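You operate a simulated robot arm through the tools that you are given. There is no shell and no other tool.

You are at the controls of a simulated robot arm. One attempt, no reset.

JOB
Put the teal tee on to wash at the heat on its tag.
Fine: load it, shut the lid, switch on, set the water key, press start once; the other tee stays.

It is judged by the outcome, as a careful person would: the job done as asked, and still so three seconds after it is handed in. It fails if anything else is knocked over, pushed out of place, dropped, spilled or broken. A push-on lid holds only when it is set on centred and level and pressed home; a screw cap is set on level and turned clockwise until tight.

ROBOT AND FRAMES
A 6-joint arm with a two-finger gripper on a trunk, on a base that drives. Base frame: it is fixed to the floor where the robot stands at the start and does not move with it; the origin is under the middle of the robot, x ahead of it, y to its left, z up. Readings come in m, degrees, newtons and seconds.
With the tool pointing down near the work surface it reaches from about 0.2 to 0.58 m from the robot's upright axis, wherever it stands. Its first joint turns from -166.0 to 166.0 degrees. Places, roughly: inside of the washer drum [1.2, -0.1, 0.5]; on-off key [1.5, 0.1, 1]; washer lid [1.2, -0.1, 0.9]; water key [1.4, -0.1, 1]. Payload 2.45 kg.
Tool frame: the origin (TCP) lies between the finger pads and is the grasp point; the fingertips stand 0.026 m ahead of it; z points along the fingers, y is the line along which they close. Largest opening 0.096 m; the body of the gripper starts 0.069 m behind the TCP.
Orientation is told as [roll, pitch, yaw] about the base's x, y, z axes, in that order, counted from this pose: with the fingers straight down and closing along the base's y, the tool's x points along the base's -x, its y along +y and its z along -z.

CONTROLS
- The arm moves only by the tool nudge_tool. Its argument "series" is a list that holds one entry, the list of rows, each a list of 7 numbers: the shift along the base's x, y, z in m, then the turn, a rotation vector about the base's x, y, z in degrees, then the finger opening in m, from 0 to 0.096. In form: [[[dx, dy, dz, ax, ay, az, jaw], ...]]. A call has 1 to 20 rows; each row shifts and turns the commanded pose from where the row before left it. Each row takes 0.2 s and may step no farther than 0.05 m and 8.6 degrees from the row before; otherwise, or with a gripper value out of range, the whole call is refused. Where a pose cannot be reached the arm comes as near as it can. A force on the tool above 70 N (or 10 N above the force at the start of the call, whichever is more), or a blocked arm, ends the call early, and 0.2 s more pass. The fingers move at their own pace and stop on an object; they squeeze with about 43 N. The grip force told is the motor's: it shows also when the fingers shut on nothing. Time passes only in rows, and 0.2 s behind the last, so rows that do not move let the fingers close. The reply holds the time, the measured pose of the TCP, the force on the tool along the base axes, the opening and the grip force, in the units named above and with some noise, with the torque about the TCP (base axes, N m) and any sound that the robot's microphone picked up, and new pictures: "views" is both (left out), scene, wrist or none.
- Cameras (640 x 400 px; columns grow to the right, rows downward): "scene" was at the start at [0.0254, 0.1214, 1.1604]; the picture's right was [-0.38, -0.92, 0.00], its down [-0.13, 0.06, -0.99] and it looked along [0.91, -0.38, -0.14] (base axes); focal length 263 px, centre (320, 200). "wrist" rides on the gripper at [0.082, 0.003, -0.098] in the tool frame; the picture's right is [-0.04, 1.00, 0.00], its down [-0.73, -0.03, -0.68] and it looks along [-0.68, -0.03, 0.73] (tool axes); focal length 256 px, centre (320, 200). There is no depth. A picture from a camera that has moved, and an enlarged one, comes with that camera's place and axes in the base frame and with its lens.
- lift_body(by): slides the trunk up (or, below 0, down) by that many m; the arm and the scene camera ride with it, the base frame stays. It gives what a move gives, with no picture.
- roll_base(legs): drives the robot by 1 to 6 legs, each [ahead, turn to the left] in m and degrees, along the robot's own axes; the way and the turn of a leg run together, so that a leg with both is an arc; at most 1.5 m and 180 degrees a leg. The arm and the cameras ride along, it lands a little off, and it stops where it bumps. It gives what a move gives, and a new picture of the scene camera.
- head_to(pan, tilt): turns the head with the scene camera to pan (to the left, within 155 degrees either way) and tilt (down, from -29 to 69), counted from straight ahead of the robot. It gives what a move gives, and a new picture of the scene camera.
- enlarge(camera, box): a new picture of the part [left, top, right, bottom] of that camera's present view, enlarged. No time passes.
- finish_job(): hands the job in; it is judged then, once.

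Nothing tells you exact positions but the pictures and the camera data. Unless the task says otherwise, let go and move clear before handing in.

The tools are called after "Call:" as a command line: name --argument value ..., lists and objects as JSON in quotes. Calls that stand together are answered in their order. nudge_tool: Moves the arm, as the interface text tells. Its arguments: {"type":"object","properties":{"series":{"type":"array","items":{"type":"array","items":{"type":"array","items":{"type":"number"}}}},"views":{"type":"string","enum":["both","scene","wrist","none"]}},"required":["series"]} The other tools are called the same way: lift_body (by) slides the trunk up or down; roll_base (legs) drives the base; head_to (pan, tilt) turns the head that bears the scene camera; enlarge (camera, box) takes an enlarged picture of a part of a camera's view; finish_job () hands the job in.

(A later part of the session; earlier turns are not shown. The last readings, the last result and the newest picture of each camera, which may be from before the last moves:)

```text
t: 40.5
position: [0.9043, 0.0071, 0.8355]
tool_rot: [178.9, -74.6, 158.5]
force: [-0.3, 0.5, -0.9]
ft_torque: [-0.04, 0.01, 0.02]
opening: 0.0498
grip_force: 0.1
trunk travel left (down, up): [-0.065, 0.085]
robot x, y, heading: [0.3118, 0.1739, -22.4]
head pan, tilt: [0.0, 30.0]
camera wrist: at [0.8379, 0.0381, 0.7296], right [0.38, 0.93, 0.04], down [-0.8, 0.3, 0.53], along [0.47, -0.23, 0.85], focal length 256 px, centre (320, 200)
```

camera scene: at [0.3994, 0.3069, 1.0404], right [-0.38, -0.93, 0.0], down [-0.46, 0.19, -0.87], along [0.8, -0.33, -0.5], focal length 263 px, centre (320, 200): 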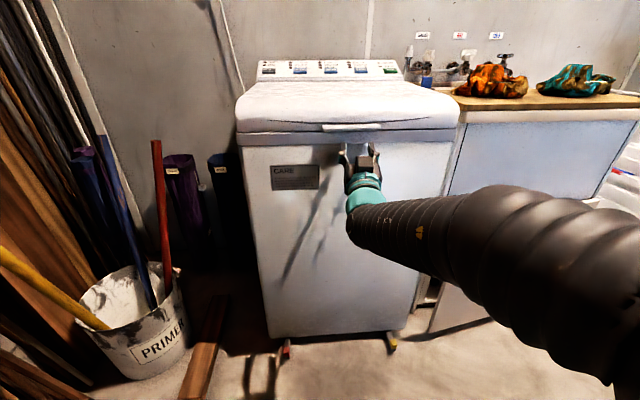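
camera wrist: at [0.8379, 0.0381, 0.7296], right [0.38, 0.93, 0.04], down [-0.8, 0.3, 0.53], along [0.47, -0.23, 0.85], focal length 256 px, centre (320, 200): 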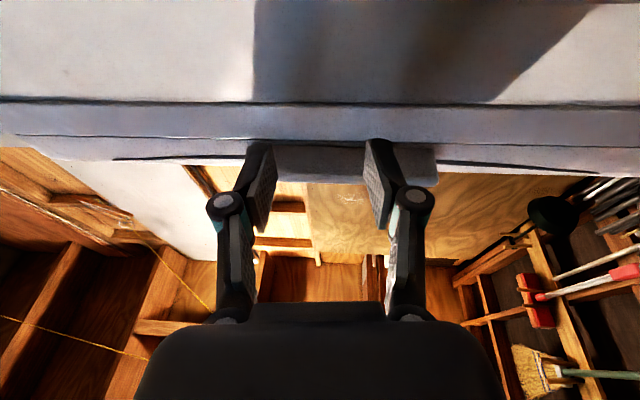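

The fingers are now centred under the tab. I'll creep forward 3 cm so the tips sit under its lip.

Call:
roll_base --legs '[[0.03, 0]]'

Call:
nudge_tool --series '[[[0, 0, 0, 0, 0, 0, 0.05]]]' --views "wrist"

```text
t: 41.3
position: [0.932, -0.0052, 0.835]
tool_rot: [178.8, -74.5, 158.5]
force: [-0.6, 0.1, -0.4]
ft_torque: [0.02, 0.03, -0.02]
opening: 0.05
grip_force: 0.1
trunk travel left (down, up): [-0.065, 0.085]
robot x, y, heading: [0.3385, 0.1622, -22.3]
head pan, tilt: [0.0, 30.0]
camera scene: at [0.4272, 0.2955, 1.0404], right [-0.38, -0.93, 0.0], down [-0.46, 0.19, -0.87], along [0.8, -0.33, -0.5], focal length 263 px, centre (320, 200)
```

scene: 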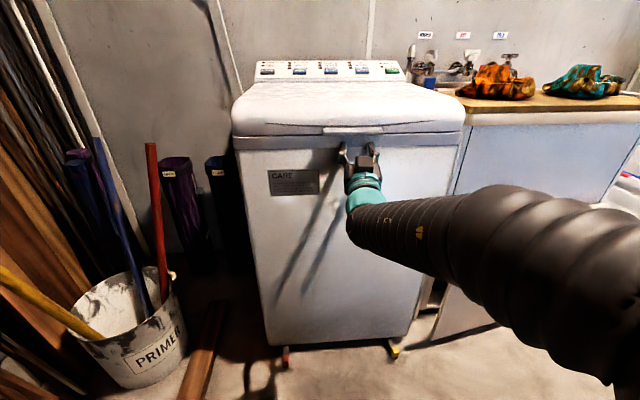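

```text
t: 41.7
position: [0.933, -0.0051, 0.8333]
tool_rot: [178.7, -74.5, 158.5]
force: [-0.9, -0.4, 0.4]
ft_torque: [0.02, -0.01, -0.02]
opening: 0.0498
grip_force: 0.1
trunk travel left (down, up): [-0.065, 0.085]
robot x, y, heading: [0.3376, 0.1612, -22.0]
head pan, tilt: [0.0, 30.0]
camera wrist: at [0.8656, 0.0267, 0.7296], right [0.38, 0.93, 0.04], down [-0.8, 0.3, 0.53], along [0.47, -0.23, 0.85], focal length 256 px, centre (320, 200)
```

wrist: 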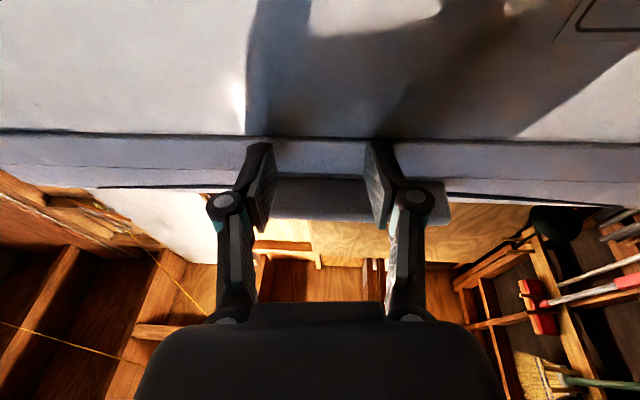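

The fingertips are under the tab with no contact force. I'll raise the trunk 5 cm to start lifting the lid, then look.

Call:
lift_body --by 0.05

Call:
nudge_tool --series '[[[0, 0, 0, 0, 0, 0, 0.05]]]' --views "both"

```text
t: 42.6
position: [0.9314, -0.0057, 0.8849]
tool_rot: [178.7, -74.6, 158.6]
force: [-2.3, 0.7, -3.1]
ft_torque: [-0.1, 0.08, 0.06]
opening: 0.0508
grip_force: 0.7
trunk travel left (down, up): [-0.115, 0.035]
robot x, y, heading: [0.3364, 0.1588, -22.1]
head pan, tilt: [0.0, 30.0]
```

```text
t: 43.0
position: [0.9321, -0.0055, 0.8845]
tool_rot: [178.8, -74.5, 158.4]
force: [-2.2, 0.0, -4.1]
ft_torque: [-0.09, 0.08, 0.05]
opening: 0.0508
grip_force: 0.1
trunk travel left (down, up): [-0.115, 0.035]
robot x, y, heading: [0.3393, 0.1619, -22.0]
head pan, tilt: [0.0, 30.0]
camera scene: at [0.4273, 0.2955, 1.0903], right [-0.38, -0.93, 0.0], down [-0.46, 0.19, -0.87], along [0.8, -0.33, -0.5], focal length 263 px, centre (320, 200)
camera wrist: at [0.8656, 0.0266, 0.7797], right [0.38, 0.93, 0.04], down [-0.8, 0.3, 0.53], along [0.47, -0.23, 0.85], focal length 256 px, centre (320, 200)
```

scene: 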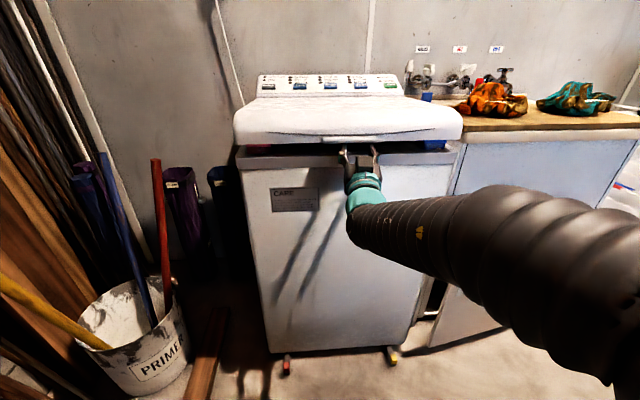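
wrist: 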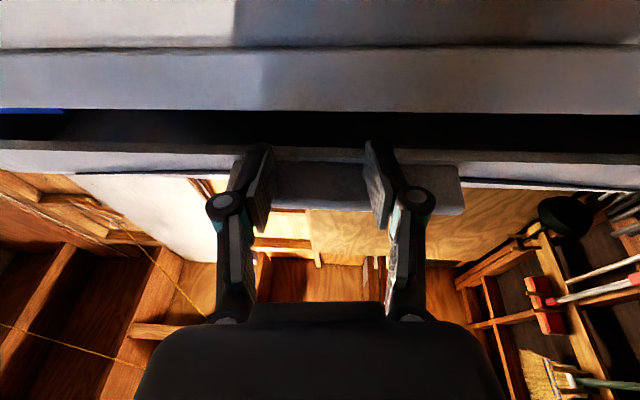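

The lid is rising on the fingertips with only about 4 N. I'll raise the trunk the rest of the way, then lift with the arm.

Call:
lift_body --by 0.035

Call:
nudge_tool --series '[[[0, 0, 0.02, 0, 0, 0, 0.05], [0, 0, 0.02, 0, 0, 0, 0.05], [0.002, -0.001, 0.02, 0, 0, 0, 0.05], [0, 0, 0, 0, 0, 0, 0.05]]]' --views "both"

```text
t: 43.8
position: [0.9321, -0.0049, 0.9197]
tool_rot: [178.6, -74.4, 158.6]
force: [-0.5, -0.1, -0.3]
ft_torque: [0.02, -0.01, 0.03]
opening: 0.0498
grip_force: 0.0
trunk travel left (down, up): [-0.15, 0.0]
robot x, y, heading: [0.3419, 0.1621, -22.2]
head pan, tilt: [0.0, 30.0]
```

```text
t: 44.8
position: [0.9337, -0.0057, 0.9798]
tool_rot: [178.6, -74.6, 158.6]
force: [-1.2, 0.6, -1.4]
ft_torque: [-0.04, 0.0, 0.06]
opening: 0.0505
grip_force: 0.4
trunk travel left (down, up): [-0.15, 0.0]
robot x, y, heading: [0.34, 0.1636, -22.2]
head pan, tilt: [0.0, 30.0]
camera scene: at [0.4272, 0.2955, 1.1254], right [-0.38, -0.93, 0.0], down [-0.46, 0.19, -0.87], along [0.8, -0.33, -0.5], focal length 263 px, centre (320, 200)
camera wrist: at [0.8674, 0.0255, 0.876], right [0.38, 0.93, 0.04], down [-0.8, 0.3, 0.53], along [0.47, -0.23, 0.85], focal length 256 px, centre (320, 200)
```

scene: 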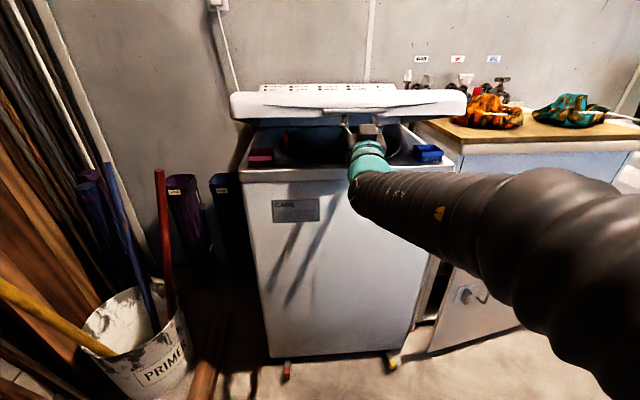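
wrist: 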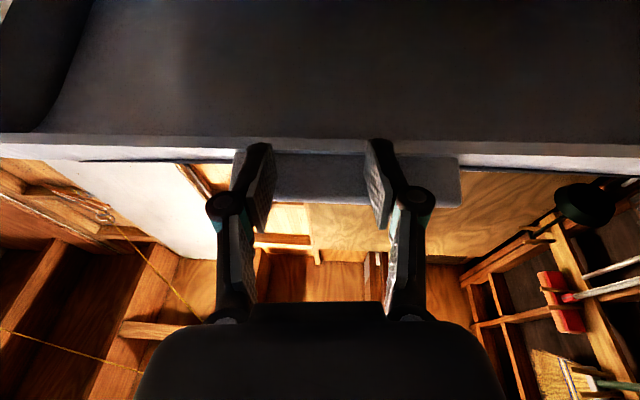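

The lid is about 15° open and seems nearly weightless on its hinge. I'll keep lifting along the hinge arc, about 30° more.

Call:
nudge_tool --series '[[[0.0057, -0.0021, 0.0315, 0, 0, 0, 0.05], [0.0078, -0.0029, 0.0309, 0, 0, 0, 0.05], [0.0097, -0.0036, 0.0303, 0, 0, 0, 0.05], [0.0117, -0.0044, 0.0295, 0, 0, 0, 0.05], [0.0136, -0.0051, 0.0285, 0, 0, 0, 0.05], [0.0155, -0.0058, 0.0275, 0, 0, 0, 0.05], [0, 0, 0, 0, 0, 0, 0.05]]]' --views "both"

```text
t: 46.4
position: [0.9984, -0.0307, 1.1578]
tool_rot: [178.9, -74.6, 158.3]
force: [-1.0, 0.4, -2.2]
ft_torque: [-0.07, 0.04, 0.03]
opening: 0.0507
grip_force: 0.5
trunk travel left (down, up): [-0.15, 0.0]
robot x, y, heading: [0.337, 0.1612, -22.3]
head pan, tilt: [0.0, 30.0]
camera scene: at [0.4273, 0.2956, 1.1253], right [-0.38, -0.93, 0.0], down [-0.46, 0.19, -0.87], along [0.8, -0.33, -0.5], focal length 263 px, centre (320, 200)
camera wrist: at [0.9313, 0.0014, 1.0532], right [0.38, 0.93, 0.04], down [-0.8, 0.3, 0.53], along [0.47, -0.23, 0.85], focal length 256 px, centre (320, 200)
```

scene: 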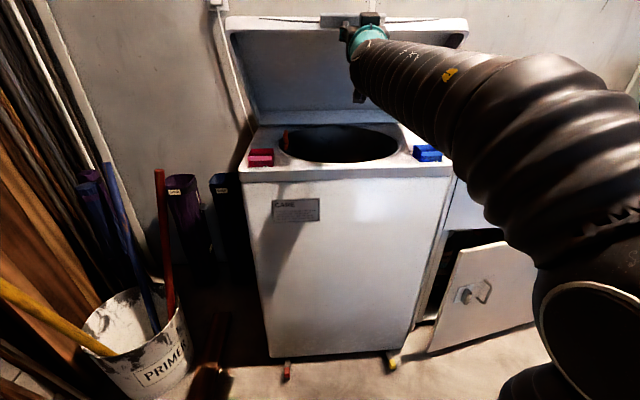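
wrist: 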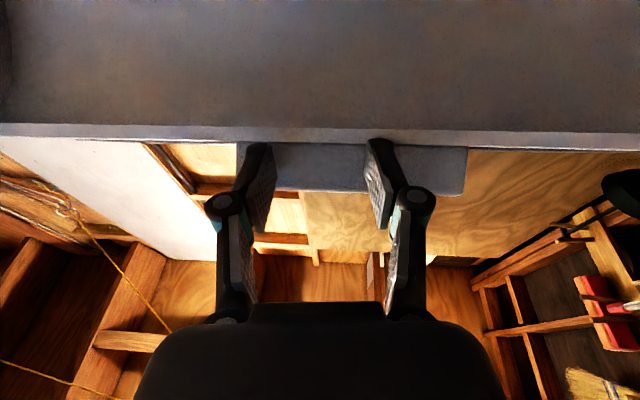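

The lid is about 40° open and the drum mouth is visible. I'll continue along the arc.

Call:
nudge_tool --series '[[[0.0172, -0.0064, 0.0262, 0, 0, 0, 0.05], [0.0189, -0.0071, 0.0249, 0, 0, 0, 0.05], [0.0204, -0.0076, 0.0235, 0, 0, 0, 0.05], [0.022, -0.0082, 0.0218, 0, 0, 0, 0.05], [0, 0, 0, 0, 0, 0, 0.05]]]' --views "both"

Call:
enlarge --camera "scene" --box '[230, 100, 470, 200]'

```text
t: 47.6
position: [1.0751, -0.0595, 1.2547]
tool_rot: [178.7, -74.6, 158.4]
force: [0.5, -0.2, -0.1]
ft_torque: [0.01, -0.01, -0.02]
opening: 0.0498
grip_force: 0.1
trunk travel left (down, up): [-0.15, 0.0]
robot x, y, heading: [0.3384, 0.1599, -22.3]
head pan, tilt: [0.0, 30.0]
camera scene: at [0.4273, 0.2955, 1.1254], right [-0.38, -0.93, 0.0], down [-0.46, 0.19, -0.87], along [0.8, -0.33, -0.5], focal length 263 px, centre (320, 200)
camera wrist: at [1.0091, -0.0284, 1.1501], right [0.38, 0.93, 0.04], down [-0.8, 0.3, 0.53], along [0.47, -0.23, 0.85], focal length 256 px, centre (320, 200)
```

scene: 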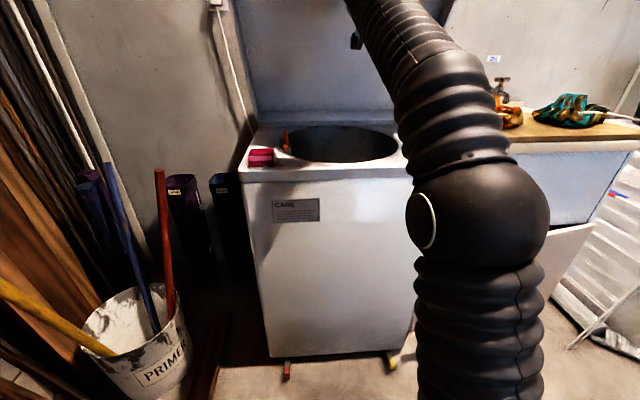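
wrist: 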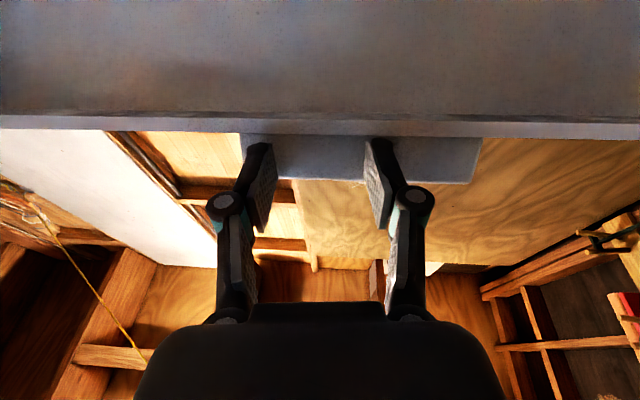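

```text
2.67 times, centred on (350, 150) of scene
camera zoom: at [0.4273, 0.2955, 1.1254], right [-0.38, -0.93, 0.0], down [-0.46, 0.19, -0.87], along [0.8, -0.33, -0.5], focal length 701 px, centre (240, 333)
```

zoom: 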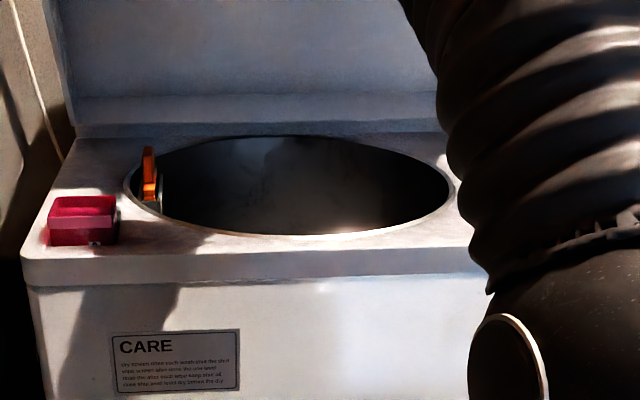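

The lid is about 55° open; I note an orange catch at the drum's left edge and small red and blue dispensers on the rim to avoid. I'll keep pushing the lid back.

Call:
nudge_tool --series '[[[0.0233, -0.0087, 0.0202, 0, 0, 0, 0.05], [0.0245, -0.0092, 0.0184, 0, 0, 0, 0.05], [0.0258, -0.0096, 0.0165, 0, 0, 0, 0.05], [0.0267, -0.01, 0.0145, 0, 0, 0, 0.05], [0, 0, 0, 0, 0, 0, 0.05]]]' --views "both"

Call:
head_to --pan 10 --tilt 5

```text
t: 48.8
position: [1.1368, -0.0775, 1.261]
tool_rot: [179.5, -76.8, 157.6]
force: [24.2, -7.8, -45.9]
ft_torque: [-0.6, 1.73, -0.57]
opening: 0.0487
grip_force: 0.0
out of reach, approached as far as the arm can: row 2, 3, 4
trunk travel left (down, up): [-0.15, 0.0]
robot x, y, heading: [0.3404, 0.1622, -22.4]
head pan, tilt: [0.0, 30.0]
camera scene: at [0.4596, 0.2831, 1.1287], right [-0.38, -0.93, 0.0], down [-0.49, 0.2, -0.85], along [0.79, -0.32, -0.53], focal length 263 px, centre (320, 200)
camera wrist: at [1.0681, -0.0452, 1.1592], right [0.38, 0.92, 0.04], down [-0.77, 0.29, 0.56], along [0.51, -0.24, 0.83], focal length 256 px, centre (320, 200)
```

scene: 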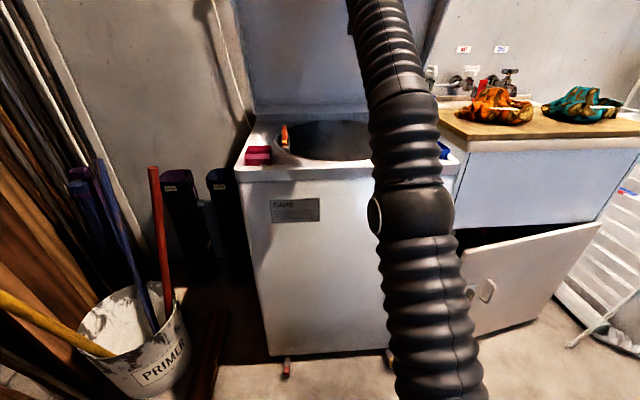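
wrist: 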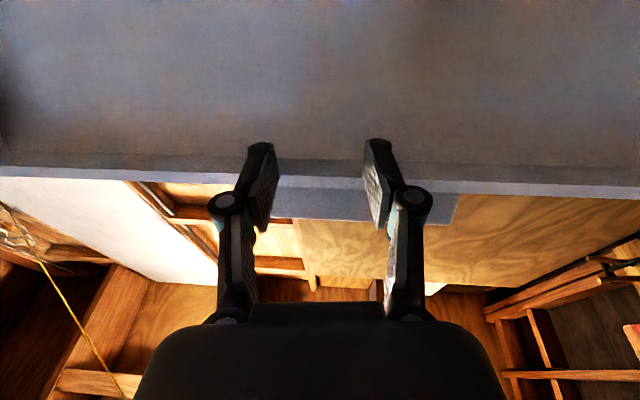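

```text
t: 49.7
position: [1.1479, -0.0815, 1.2671]
tool_rot: [179.6, -77.2, 157.5]
force: [24.5, -9.4, -51.3]
ft_torque: [-0.73, 1.93, -0.44]
opening: 0.048
grip_force: 0.1
trunk travel left (down, up): [-0.15, 0.0]
robot x, y, heading: [0.3417, 0.1614, -22.3]
head pan, tilt: [10.0, 5.0]
camera scene: at [0.494, 0.2862, 1.172], right [-0.21, -0.98, -0.01], down [-0.14, 0.04, -0.99], along [0.97, -0.21, -0.14], focal length 263 px, centre (320, 200)
```

scene: 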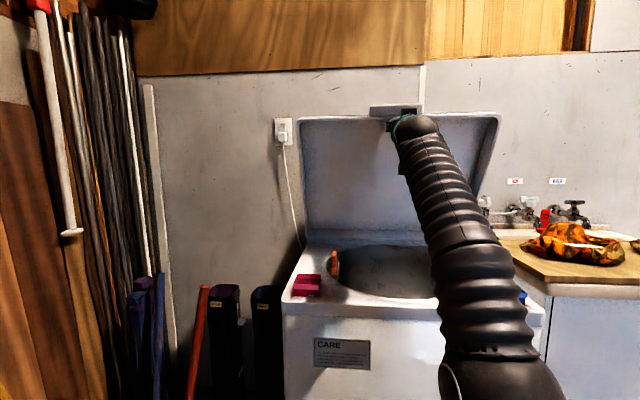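

Force has jumped to about 50 N and the robot is starting to tip forward, so the lid is probably at its stop. I'll ease the tool down and back at once to relieve the load.

Call:
nudge_tool --series '[[[-0.01, 0.004, -0.02, 0, 0, 0, 0.05], [-0.01, 0.004, -0.02, 0, 0, 0, 0.05], [-0.005, 0.002, -0.01, 0, 0, 0, 0.05], [0, 0, 0, 0, 0, 0, 0.05]]]' --views "both"

```text
t: 50.1
position: [0.9569, -0.0105, 1.3649]
tool_rot: [179.1, -65.6, 159.3]
force: [-6.4, 1.9, 10.5]
ft_torque: [0.4, 1.02, 0.05]
opening: 0.0503
grip_force: 0.2
trunk travel left (down, up): [-0.15, 0.0]
robot x, y, heading: [0.3402, 0.1606, -22.3]
head pan, tilt: [10.0, 5.0]
stopped in row 2: the arm was blocked; the commanded pose is now the measured one
camera scene: at [0.402, 0.3226, 1.171], right [-0.21, -0.98, 0.0], down [-0.06, 0.01, -1.0], along [0.98, -0.21, -0.06], focal length 263 px, centre (320, 200)
camera wrist: at [0.9061, 0.0146, 1.2492], right [0.36, 0.93, 0.04], down [-0.87, 0.31, 0.39], along [0.35, -0.18, 0.92], focal length 256 px, centre (320, 200)
```

scene: 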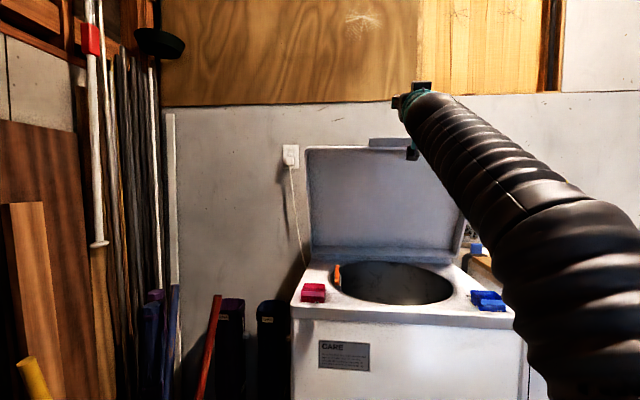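
wrist: 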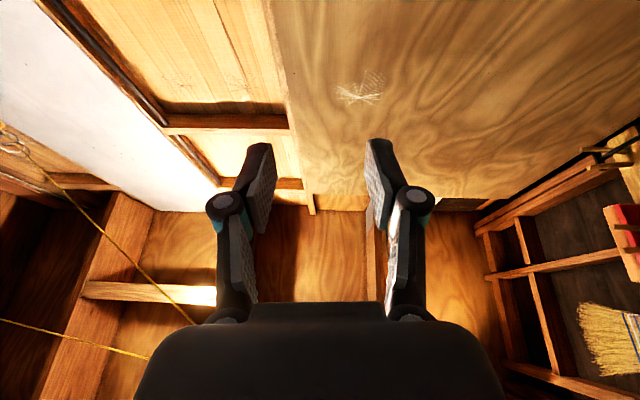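

The tool popped free and the robot rocked back level, with the lid standing open. I'll let things settle and check.

Call:
nudge_tool --series '[[[0, 0, 0, 0, 0, 0, 0.05], [0, 0, 0, 0, 0, 0, 0.05], [0, 0, 0, 0, 0, 0, 0.05], [0, 0, 0, 0, 0, 0, 0.05], [0, 0, 0, 0, 0, 0, 0.05]]]' --views "both"

```text
t: 51.3
position: [1.0389, -0.0408, 1.3091]
tool_rot: [178.9, -70.1, 158.9]
force: [-0.8, 0.3, -0.1]
ft_torque: [-0.02, 0.01, -0.04]
opening: 0.0501
grip_force: 0.2
trunk travel left (down, up): [-0.15, 0.0]
robot x, y, heading: [0.3399, 0.1607, -22.1]
head pan, tilt: [10.0, 5.0]
camera scene: at [0.4339, 0.31, 1.1658], right [-0.21, -0.98, 0.0], down [-0.09, 0.02, -1.0], along [0.97, -0.21, -0.09], focal length 263 px, centre (320, 200)
camera wrist: at [0.9805, -0.0131, 1.1992], right [0.36, 0.93, 0.04], down [-0.84, 0.3, 0.46], along [0.41, -0.2, 0.89], focal length 256 px, centre (320, 200)
```

scene: 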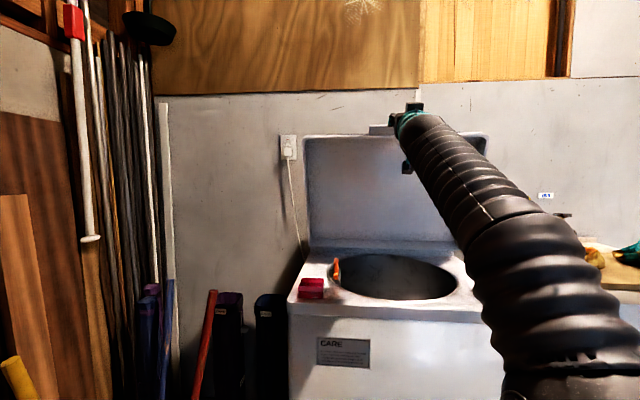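
wrist: 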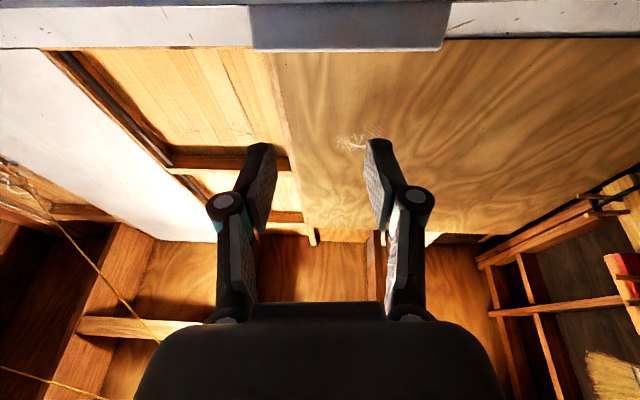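

The robot is level and the lid stays open by itself. I'll back the base away to reconfigure the arm and view the lid.

Call:
roll_base --legs '[[-0.28, 0]]'

Call:
nudge_tool --series '[[[-0.037, 0.015, -0.03, 2.9, 7.3, 0, 0.05], [-0.037, 0.015, -0.03, 2.9, 7.3, 0, 0.05], [-0.037, 0.015, -0.03, 2.9, 7.3, 0, 0.05], [-0.037, 0.015, -0.03, 2.9, 7.3, 0, 0.05], [-0.037, 0.015, -0.03, 2.9, 7.3, 0, 0.05], [-0.03, 0.01, -0.03, 2.9, 7.3, 0, 0.05], [0, 0, 0, 0, 0, 0, 0.05]]]' --views "both"

```text
t: 53.3
position: [0.7789, 0.0645, 1.3107]
tool_rot: [179.0, -70.1, 158.7]
force: [0.2, 0.7, 0.4]
ft_torque: [0.0, 0.0, 0.01]
opening: 0.0501
grip_force: 0.1
trunk travel left (down, up): [-0.15, 0.0]
robot x, y, heading: [0.0794, 0.2684, -22.4]
head pan, tilt: [10.0, 5.0]
camera scene: at [0.1745, 0.4167, 1.1658], right [-0.21, -0.98, 0.0], down [-0.09, 0.02, -1.0], along [0.97, -0.21, -0.09], focal length 263 px, centre (320, 200)
```

scene: 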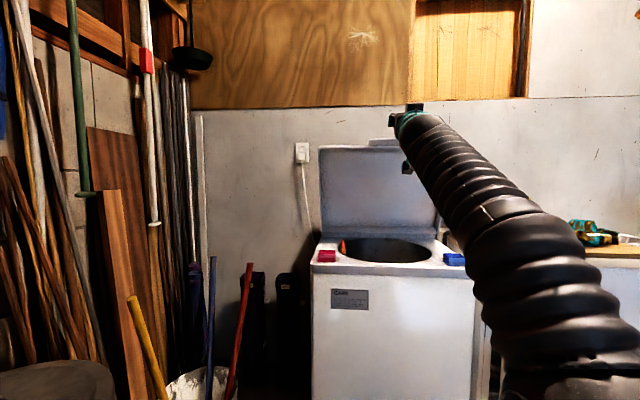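

```text
t: 54.9
position: [0.563, 0.151, 1.1278]
tool_rot: [-0.3, -62.6, -22.0]
force: [0.1, -0.2, 1.5]
ft_torque: [0.0, 0.04, -0.01]
opening: 0.0502
grip_force: 0.0
trunk travel left (down, up): [-0.15, 0.0]
robot x, y, heading: [0.0826, 0.2659, -22.8]
head pan, tilt: [10.0, 5.0]
camera scene: at [0.1744, 0.4167, 1.1658], right [-0.21, -0.98, 0.0], down [-0.09, 0.02, -1.0], along [0.97, -0.21, -0.09], focal length 263 px, centre (320, 200)
camera wrist: at [0.4487, 0.2003, 1.1007], right [0.4, 0.92, 0.03], down [-0.26, 0.08, 0.96], along [0.88, -0.39, 0.27], focal length 256 px, centre (320, 200)
```

scene: 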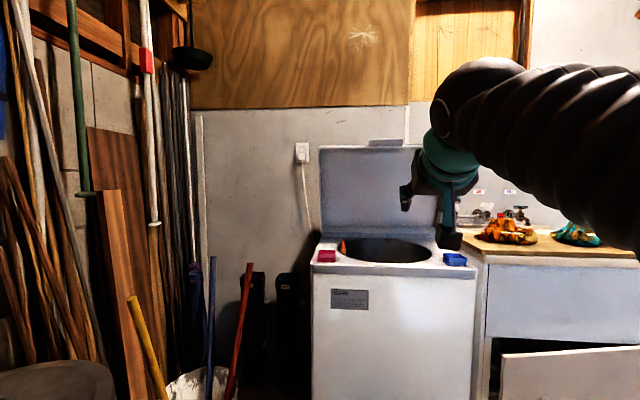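
wrist: 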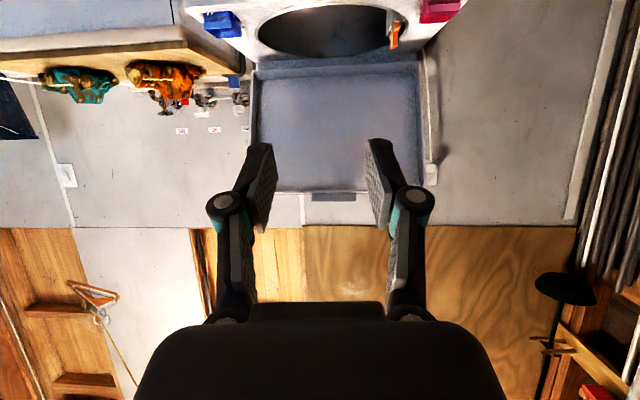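

The lid stands open at about 70° on its own and the drum mouth is clear. Next I'll retract the arm a little, tip the tool to 45° forward-down, and drive round to the cabinet for the teal tee.

Call:
nudge_tool --series '[[[-0.025, 0.01, -0.01, 3.2, 7.9, 0, 0.09], [-0.025, 0.01, -0.01, 3.2, 7.9, 0, 0.09], [-0.015, 0.006, -0.01, 0, 0, 0, 0.09], [0, 0, 0, 0, 0, 0, 0.09]]]' --views "none"

Call:
roll_base --legs '[[0, -48], [0.85, 0]]'

```text
t: 55.9
position: [0.4982, 0.177, 1.0998]
tool_rot: [-0.2, -45.7, -22.0]
force: [-1.3, 0.1, 0.5]
ft_torque: [0.0, -0.02, 0.04]
opening: 0.0901
grip_force: 0.0
trunk travel left (down, up): [-0.15, 0.0]
robot x, y, heading: [0.0802, 0.2687, -22.4]
head pan, tilt: [10.0, 5.0]
```

```text
t: 62.6
position: [0.5821, -0.9085, 1.0996]
tool_rot: [-0.3, -45.8, -69.8]
force: [0.5, -0.8, -0.6]
ft_torque: [-0.05, -0.04, -0.04]
opening: 0.09
grip_force: 0.1
trunk travel left (down, up): [-0.15, 0.0]
robot x, y, heading: [0.3675, -0.5349, -70.1]
head pan, tilt: [10.0, 5.0]
camera scene: at [0.5423, -0.5053, 1.1658], right [-0.87, -0.5, 0.0], down [-0.04, 0.08, -1.0], along [0.5, -0.86, -0.09], focal length 263 px, centre (320, 200)
```

scene: 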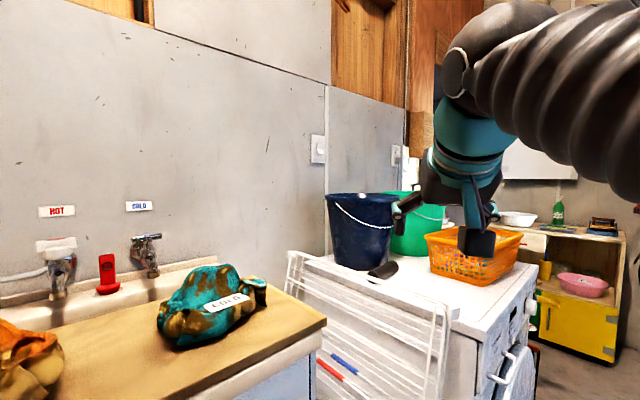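

The teal tee is about (0.95, -0.81), its top near z 0.99, with the tag at about (0.884, -0.795, 0.957). I'll turn to face the cabinet.

Call:
roll_base --legs '[[0, 45]]'

Call:
head_to --pan 0 --tilt 25

Call:
nudge_tool --series '[[[0, 0, 0, 0, 0, 0, 0.09]]]' --views "both"

```text
t: 65.1
position: [0.7829, -0.646, 1.0995]
tool_rot: [-0.4, -45.9, -24.6]
force: [-0.1, -0.4, 0.0]
ft_torque: [0.02, 0.0, 0.02]
opening: 0.09
grip_force: 0.1
trunk travel left (down, up): [-0.15, 0.0]
robot x, y, heading: [0.3722, -0.5327, -24.8]
head pan, tilt: [10.0, 5.0]
camera scene: at [0.4697, -0.3912, 1.1658], right [-0.26, -0.97, 0.0], down [-0.08, 0.02, -1.0], along [0.96, -0.26, -0.09], focal length 263 px, centre (320, 200)
```

scene: 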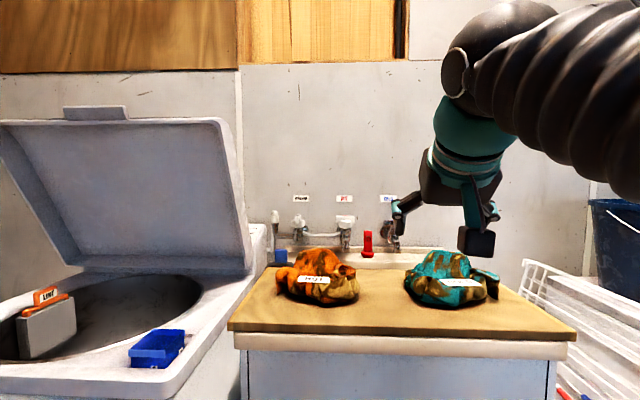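

```text
t: 65.9
position: [0.7823, -0.6472, 1.0989]
tool_rot: [-0.2, -45.8, -24.7]
force: [0.4, 0.0, -0.6]
ft_torque: [0.02, 0.02, -0.02]
opening: 0.0903
grip_force: 0.1
trunk travel left (down, up): [-0.15, 0.0]
robot x, y, heading: [0.3674, -0.5313, -25.2]
head pan, tilt: [0.0, 25.0]
camera scene: at [0.4645, -0.4063, 1.1334], right [-0.42, -0.91, 0.0], down [-0.38, 0.18, -0.91], along [0.82, -0.38, -0.42], focal length 263 px, centre (320, 200)
```

scene: 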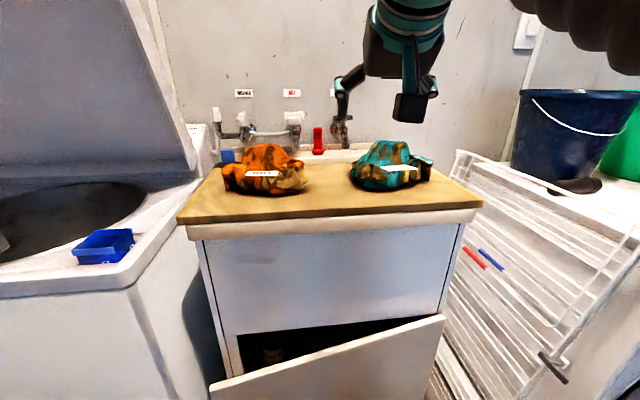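

```text
t: 66.3
position: [0.7835, -0.6468, 1.1]
tool_rot: [-0.3, -45.8, -24.8]
force: [-0.4, -0.9, 0.3]
ft_torque: [-0.03, -0.05, 0.01]
opening: 0.0899
grip_force: 0.0
trunk travel left (down, up): [-0.15, 0.0]
robot x, y, heading: [0.3698, -0.5347, -25.1]
head pan, tilt: [0.0, 25.0]
camera scene: at [0.4645, -0.4064, 1.1333], right [-0.42, -0.91, 0.0], down [-0.38, 0.18, -0.91], along [0.82, -0.38, -0.42], focal length 263 px, centre (320, 200)
camera wrist: at [0.6678, -0.5904, 1.1093], right [0.45, 0.89, 0.03], down [0.01, -0.03, 1.0], along [0.9, -0.44, -0.03], focal length 256 px, centre (320, 200)
```

scene: 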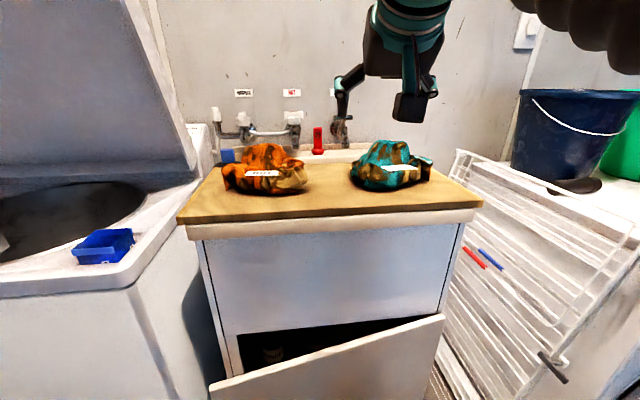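
wrist: 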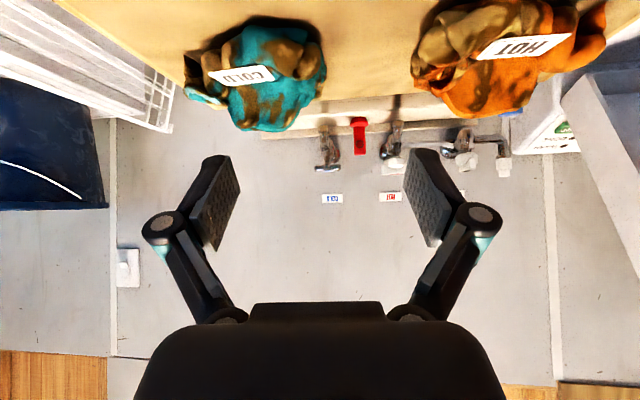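

I see the teal tee clearly from two cameras: base about z 0.90, top about 1.0, and a sleeve end on its right side. I'll zoom in on its shape to choose a grip.

Call:
enlarge --camera "wrist" --box '[160, 0, 360, 140]'

Call:
enlarge --camera "scene" --box '[330, 120, 460, 210]'

```text
2.86 times, centred on (260, 70) of wrist
camera zoom: at [0.6678, -0.5904, 1.1093], right [0.45, 0.89, 0.03], down [0.01, -0.03, 1.0], along [0.9, -0.44, -0.03], focal length 731 px, centre (491, 571)
```

zoom: 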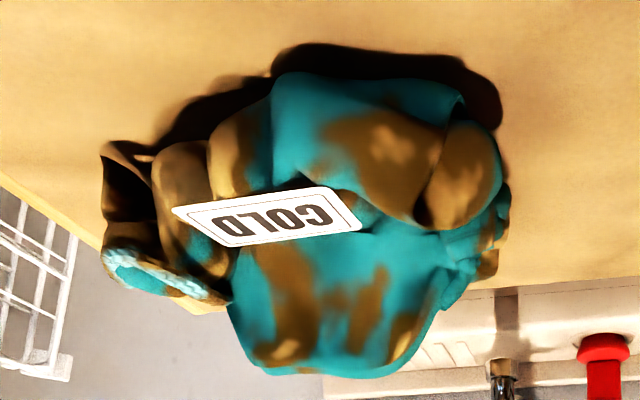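

```text
4.44 times, centred on (395, 165) of scene
camera zoom: at [0.4645, -0.4064, 1.1333], right [-0.42, -0.91, 0.0], down [-0.38, 0.18, -0.91], along [0.82, -0.38, -0.42], focal length 1168 px, centre (-13, 356)
```

zoom: 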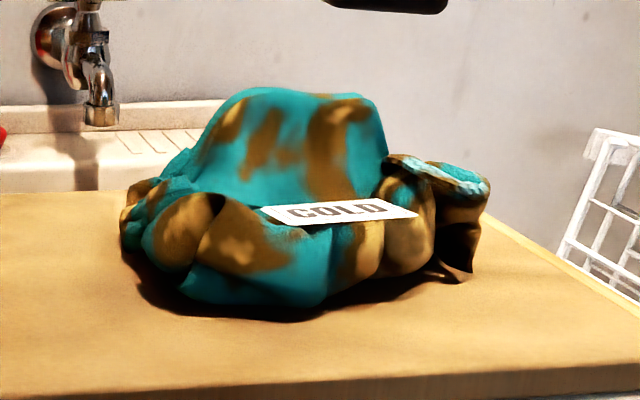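

The tee has a taller dome behind the tag, about 9 cm wide near the top, plus a lower front roll and a right-hand sleeve. I want a higher, closer look, so I'll tip the tool steeper and move over in front of the tee.

Call:
nudge_tool --series '[[[0.011, -0.0375, 0, 3.6, 7.8, 0, 0.096], [0.011, -0.0375, 0, 3.6, 7.8, 0, 0.096], [0.011, -0.0375, 0, 3.6, 7.8, 0, 0.096], [0, 0, 0, 0, 0, 0, 0.096]]]' --views "both"

Call:
enlarge --camera "wrist" --box '[180, 60, 460, 240]'

```text
t: 67.3
position: [0.8156, -0.7596, 1.0975]
tool_rot: [-0.2, -19.8, -24.8]
force: [0.4, -0.5, 0.0]
ft_torque: [-0.02, 0.01, 0.02]
opening: 0.0958
grip_force: 0.0
trunk travel left (down, up): [-0.15, 0.0]
robot x, y, heading: [0.3674, -0.5326, -25.2]
head pan, tilt: [0.0, 25.0]
camera scene: at [0.4646, -0.4065, 1.1333], right [-0.42, -0.91, 0.0], down [-0.38, 0.18, -0.91], along [0.82, -0.38, -0.42], focal length 263 px, centre (320, 200)
camera wrist: at [0.7163, -0.7113, 1.1622], right [0.45, 0.89, 0.01], down [0.41, -0.22, 0.89], along [0.79, -0.4, -0.46], focal length 256 px, centre (320, 200)
```

scene: 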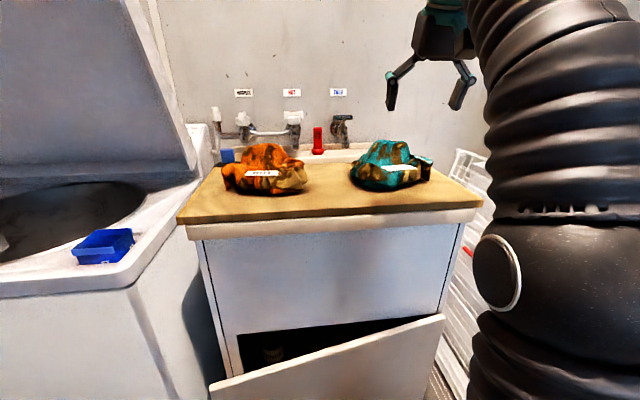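
wrist: 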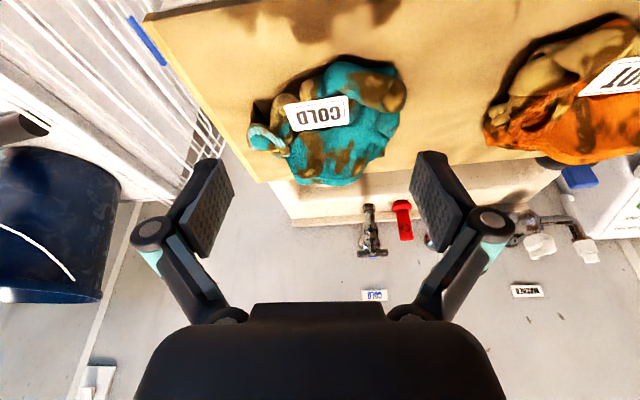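

```text
2.22 times, centred on (320, 150) of wrist
camera zoom: at [0.7163, -0.7113, 1.1622], right [0.45, 0.89, 0.01], down [0.41, -0.22, 0.89], along [0.79, -0.4, -0.46], focal length 569 px, centre (320, 311)
```

zoom: 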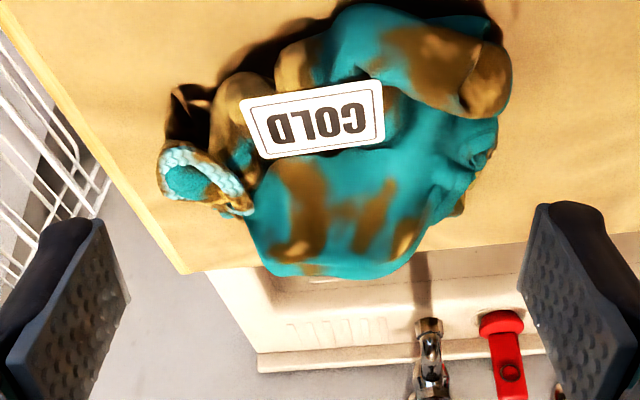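

From above, the tee reads as a 15 cm lump with a dome about 9–10 cm wide and a thinner sleeve on its right end. I'll zoom tighter on the sleeve and left lobe to compare grip spots.

Call:
enlarge --camera "wrist" --box '[240, 55, 340, 190]'

Call:
enlarge --camera "scene" --box '[345, 130, 440, 195]'

```text
2.96 times, centred on (290, 122) of wrist
camera zoom: at [0.7163, -0.7113, 1.1622], right [0.45, 0.89, 0.01], down [0.41, -0.22, 0.89], along [0.79, -0.4, -0.46], focal length 758 px, centre (409, 430)
```

zoom: 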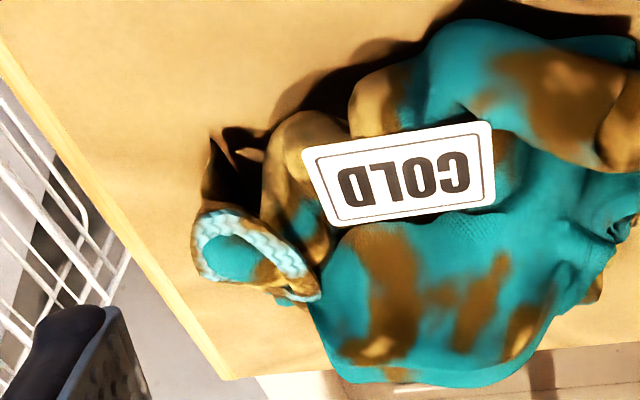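

```text
6.15 times, centred on (392, 162) of scene
camera zoom: at [0.4646, -0.4065, 1.1333], right [-0.42, -0.91, 0.0], down [-0.38, 0.18, -0.91], along [0.82, -0.38, -0.42], focal length 1618 px, centre (-126, 431)
```

zoom: 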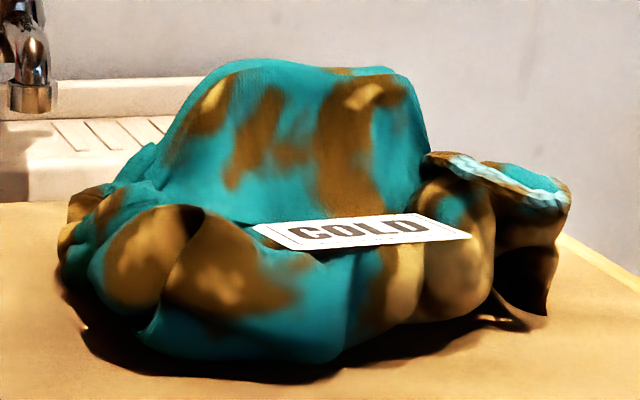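

The dome's top forms a ridge along the cabinet's width, and its back side is hidden from here. I'll hover right above the tee at a safe height for a steeper look.

Call:
nudge_tool --series '[[[0.0305, -0.0114, 0, 0, 0, 0, 0.096], [0.0305, -0.0114, 0, 0, 0, 0, 0.096], [0.0305, -0.0114, 0, 0, 0, 0, 0.096], [0.015, -0.0057, 0, 0, 0, 0, 0.096], [0, 0, 0, 0, 0, 0, 0.096]]]' --views "both"

Call:
enlarge --camera "wrist" --box '[180, 0, 480, 190]'

```text
t: 68.5
position: [0.9038, -0.7908, 1.067]
tool_rot: [-0.2, -20.0, -24.7]
force: [-0.4, 0.9, -0.1]
ft_torque: [0.02, 0.01, 0.01]
opening: 0.0957
grip_force: 0.0
out of reach, approached as far as the arm can: row 2, 3, 4
trunk travel left (down, up): [-0.15, 0.0]
robot x, y, heading: [0.3706, -0.536, -25.3]
head pan, tilt: [0.0, 25.0]
camera scene: at [0.4646, -0.4064, 1.1333], right [-0.42, -0.91, 0.0], down [-0.38, 0.18, -0.91], along [0.82, -0.38, -0.42], focal length 263 px, centre (320, 200)
camera wrist: at [0.8037, -0.7413, 1.1305], right [0.45, 0.89, 0.01], down [0.4, -0.21, 0.89], along [0.79, -0.4, -0.46], focal length 256 px, centre (320, 200)
```

scene: 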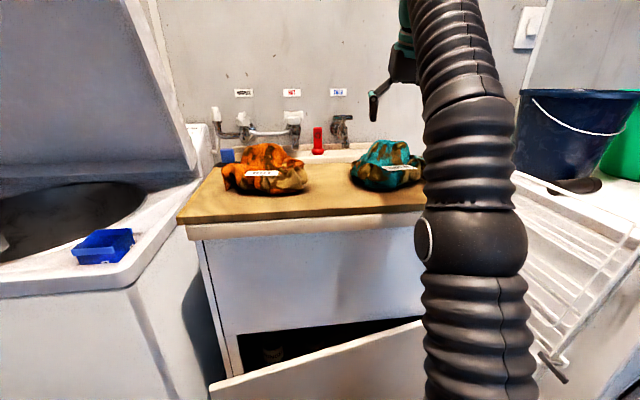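
wrist: 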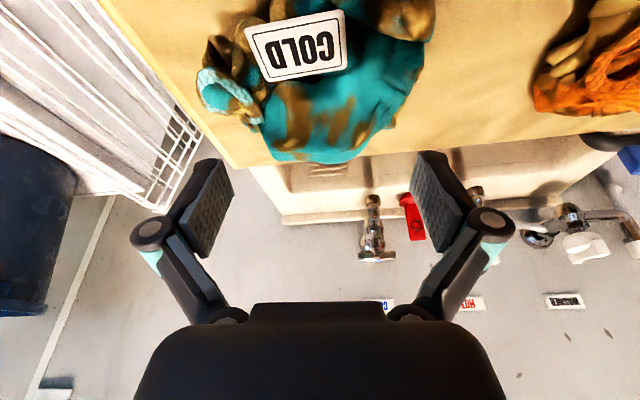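

```text
2.11 times, centred on (330, 95) of wrist
camera zoom: at [0.8037, -0.7413, 1.1305], right [0.45, 0.89, 0.01], down [0.4, -0.21, 0.89], along [0.79, -0.4, -0.46], focal length 539 px, centre (299, 421)
```

zoom: 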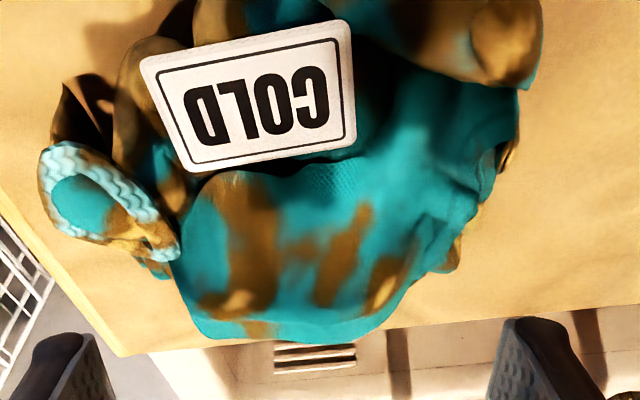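

The arm is at its reach limit here, so I'll bring the base 7 cm closer, which carries the open gripper over the tee's ridge with clearance.

Call:
roll_base --legs '[[0.07, 0]]'

Call:
nudge_tool --series '[[[0, 0, 0, 0, 0, 0, 0.096]]]' --views "wrist"

Call:
enlarge --camera "wrist" --box '[140, 0, 500, 240]'

```text
t: 69.5
position: [0.9655, -0.8202, 1.0653]
tool_rot: [-0.3, -20.0, -24.7]
force: [-0.8, 0.2, 1.0]
ft_torque: [0.03, 0.01, 0.01]
opening: 0.096
grip_force: 0.1
trunk travel left (down, up): [-0.15, 0.0]
robot x, y, heading: [0.429, -0.565, -24.9]
head pan, tilt: [0.0, 25.0]
camera scene: at [0.5279, -0.436, 1.1333], right [-0.42, -0.91, 0.0], down [-0.38, 0.18, -0.91], along [0.82, -0.38, -0.42], focal length 263 px, centre (320, 200)
```

scene: 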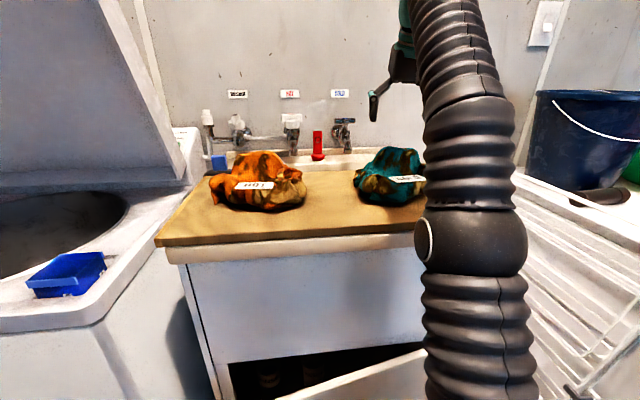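

```text
t: 69.9
position: [0.9659, -0.8197, 1.0651]
tool_rot: [-0.2, -20.0, -24.7]
force: [0.0, -0.4, 0.5]
ft_torque: [0.02, 0.03, 0.04]
opening: 0.0961
grip_force: 0.0
trunk travel left (down, up): [-0.15, 0.0]
robot x, y, heading: [0.4333, -0.5677, -25.0]
head pan, tilt: [0.0, 25.0]
camera wrist: at [0.8672, -0.7708, 1.1305], right [0.45, 0.89, 0.01], down [0.4, -0.21, 0.89], along [0.79, -0.4, -0.46], focal length 256 px, centre (320, 200)
```

wrist: 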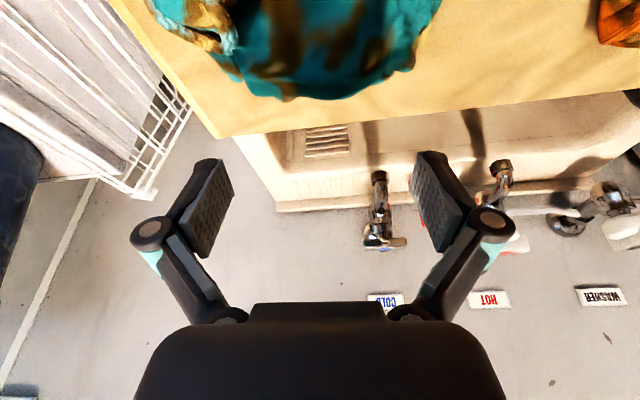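

```text
1.67 times, centred on (320, 120) of wrist
camera zoom: at [0.8672, -0.7708, 1.1305], right [0.45, 0.89, 0.01], down [0.4, -0.21, 0.89], along [0.79, -0.4, -0.46], focal length 427 px, centre (320, 333)
```

zoom: 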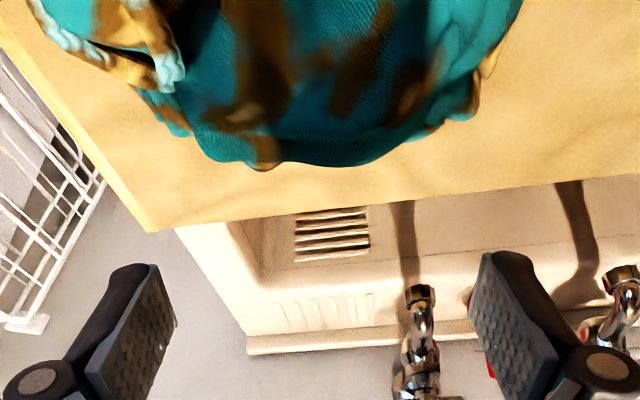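

The dome's ridge is near (0.966, -0.826), top z about 0.993, and the open fingers straddle it. I'll lower slowly, watching the force.

Call:
nudge_tool --series '[[[-0.001, -0.003, -0.015, 0, 0, 0, 0.096], [0, 0, -0.015, 0, 0, 0, 0.096], [0, 0, -0.012, 0, 0, 0, 0.096], [0, 0, -0.01, 0, 0, 0, 0.096], [0, 0, 0, 0, 0, 0, 0.096]]]' --views "both"

Call:
enlarge --camera "wrist" --box '[120, 0, 520, 260]'

```text
t: 71.1
position: [0.9658, -0.8224, 1.0144]
tool_rot: [-0.1, -19.9, -24.6]
force: [0.5, 0.0, 1.4]
ft_torque: [-0.01, -0.03, 0.02]
opening: 0.0959
grip_force: 0.1
trunk travel left (down, up): [-0.15, 0.0]
robot x, y, heading: [0.4335, -0.5638, -25.1]
head pan, tilt: [0.0, 25.0]
camera scene: at [0.5279, -0.436, 1.1333], right [-0.42, -0.91, 0.0], down [-0.38, 0.18, -0.91], along [0.82, -0.38, -0.42], focal length 263 px, centre (320, 200)
camera wrist: at [0.8661, -0.773, 1.0783], right [0.45, 0.89, 0.01], down [0.4, -0.21, 0.89], along [0.8, -0.4, -0.46], focal length 256 px, centre (320, 200)
```

scene: 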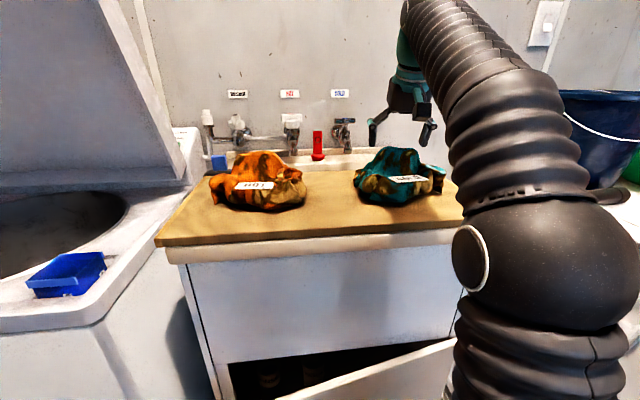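
wrist: 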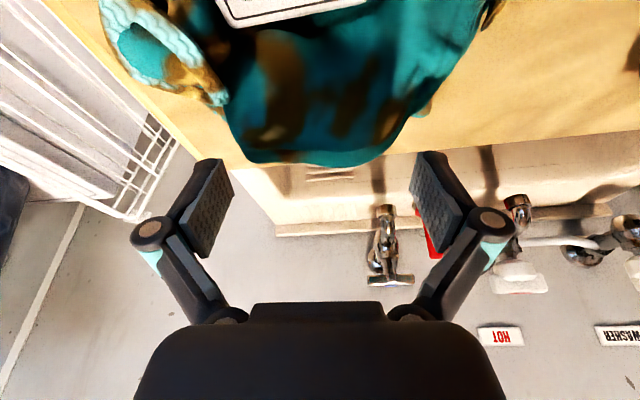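

```text
1.54 times, centred on (320, 130) of wrist
camera zoom: at [0.8661, -0.773, 1.0783], right [0.45, 0.89, 0.01], down [0.4, -0.21, 0.89], along [0.8, -0.4, -0.46], focal length 394 px, centre (320, 308)
```

zoom: 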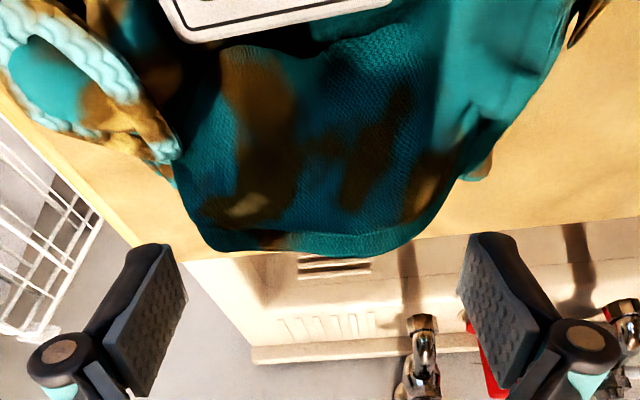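

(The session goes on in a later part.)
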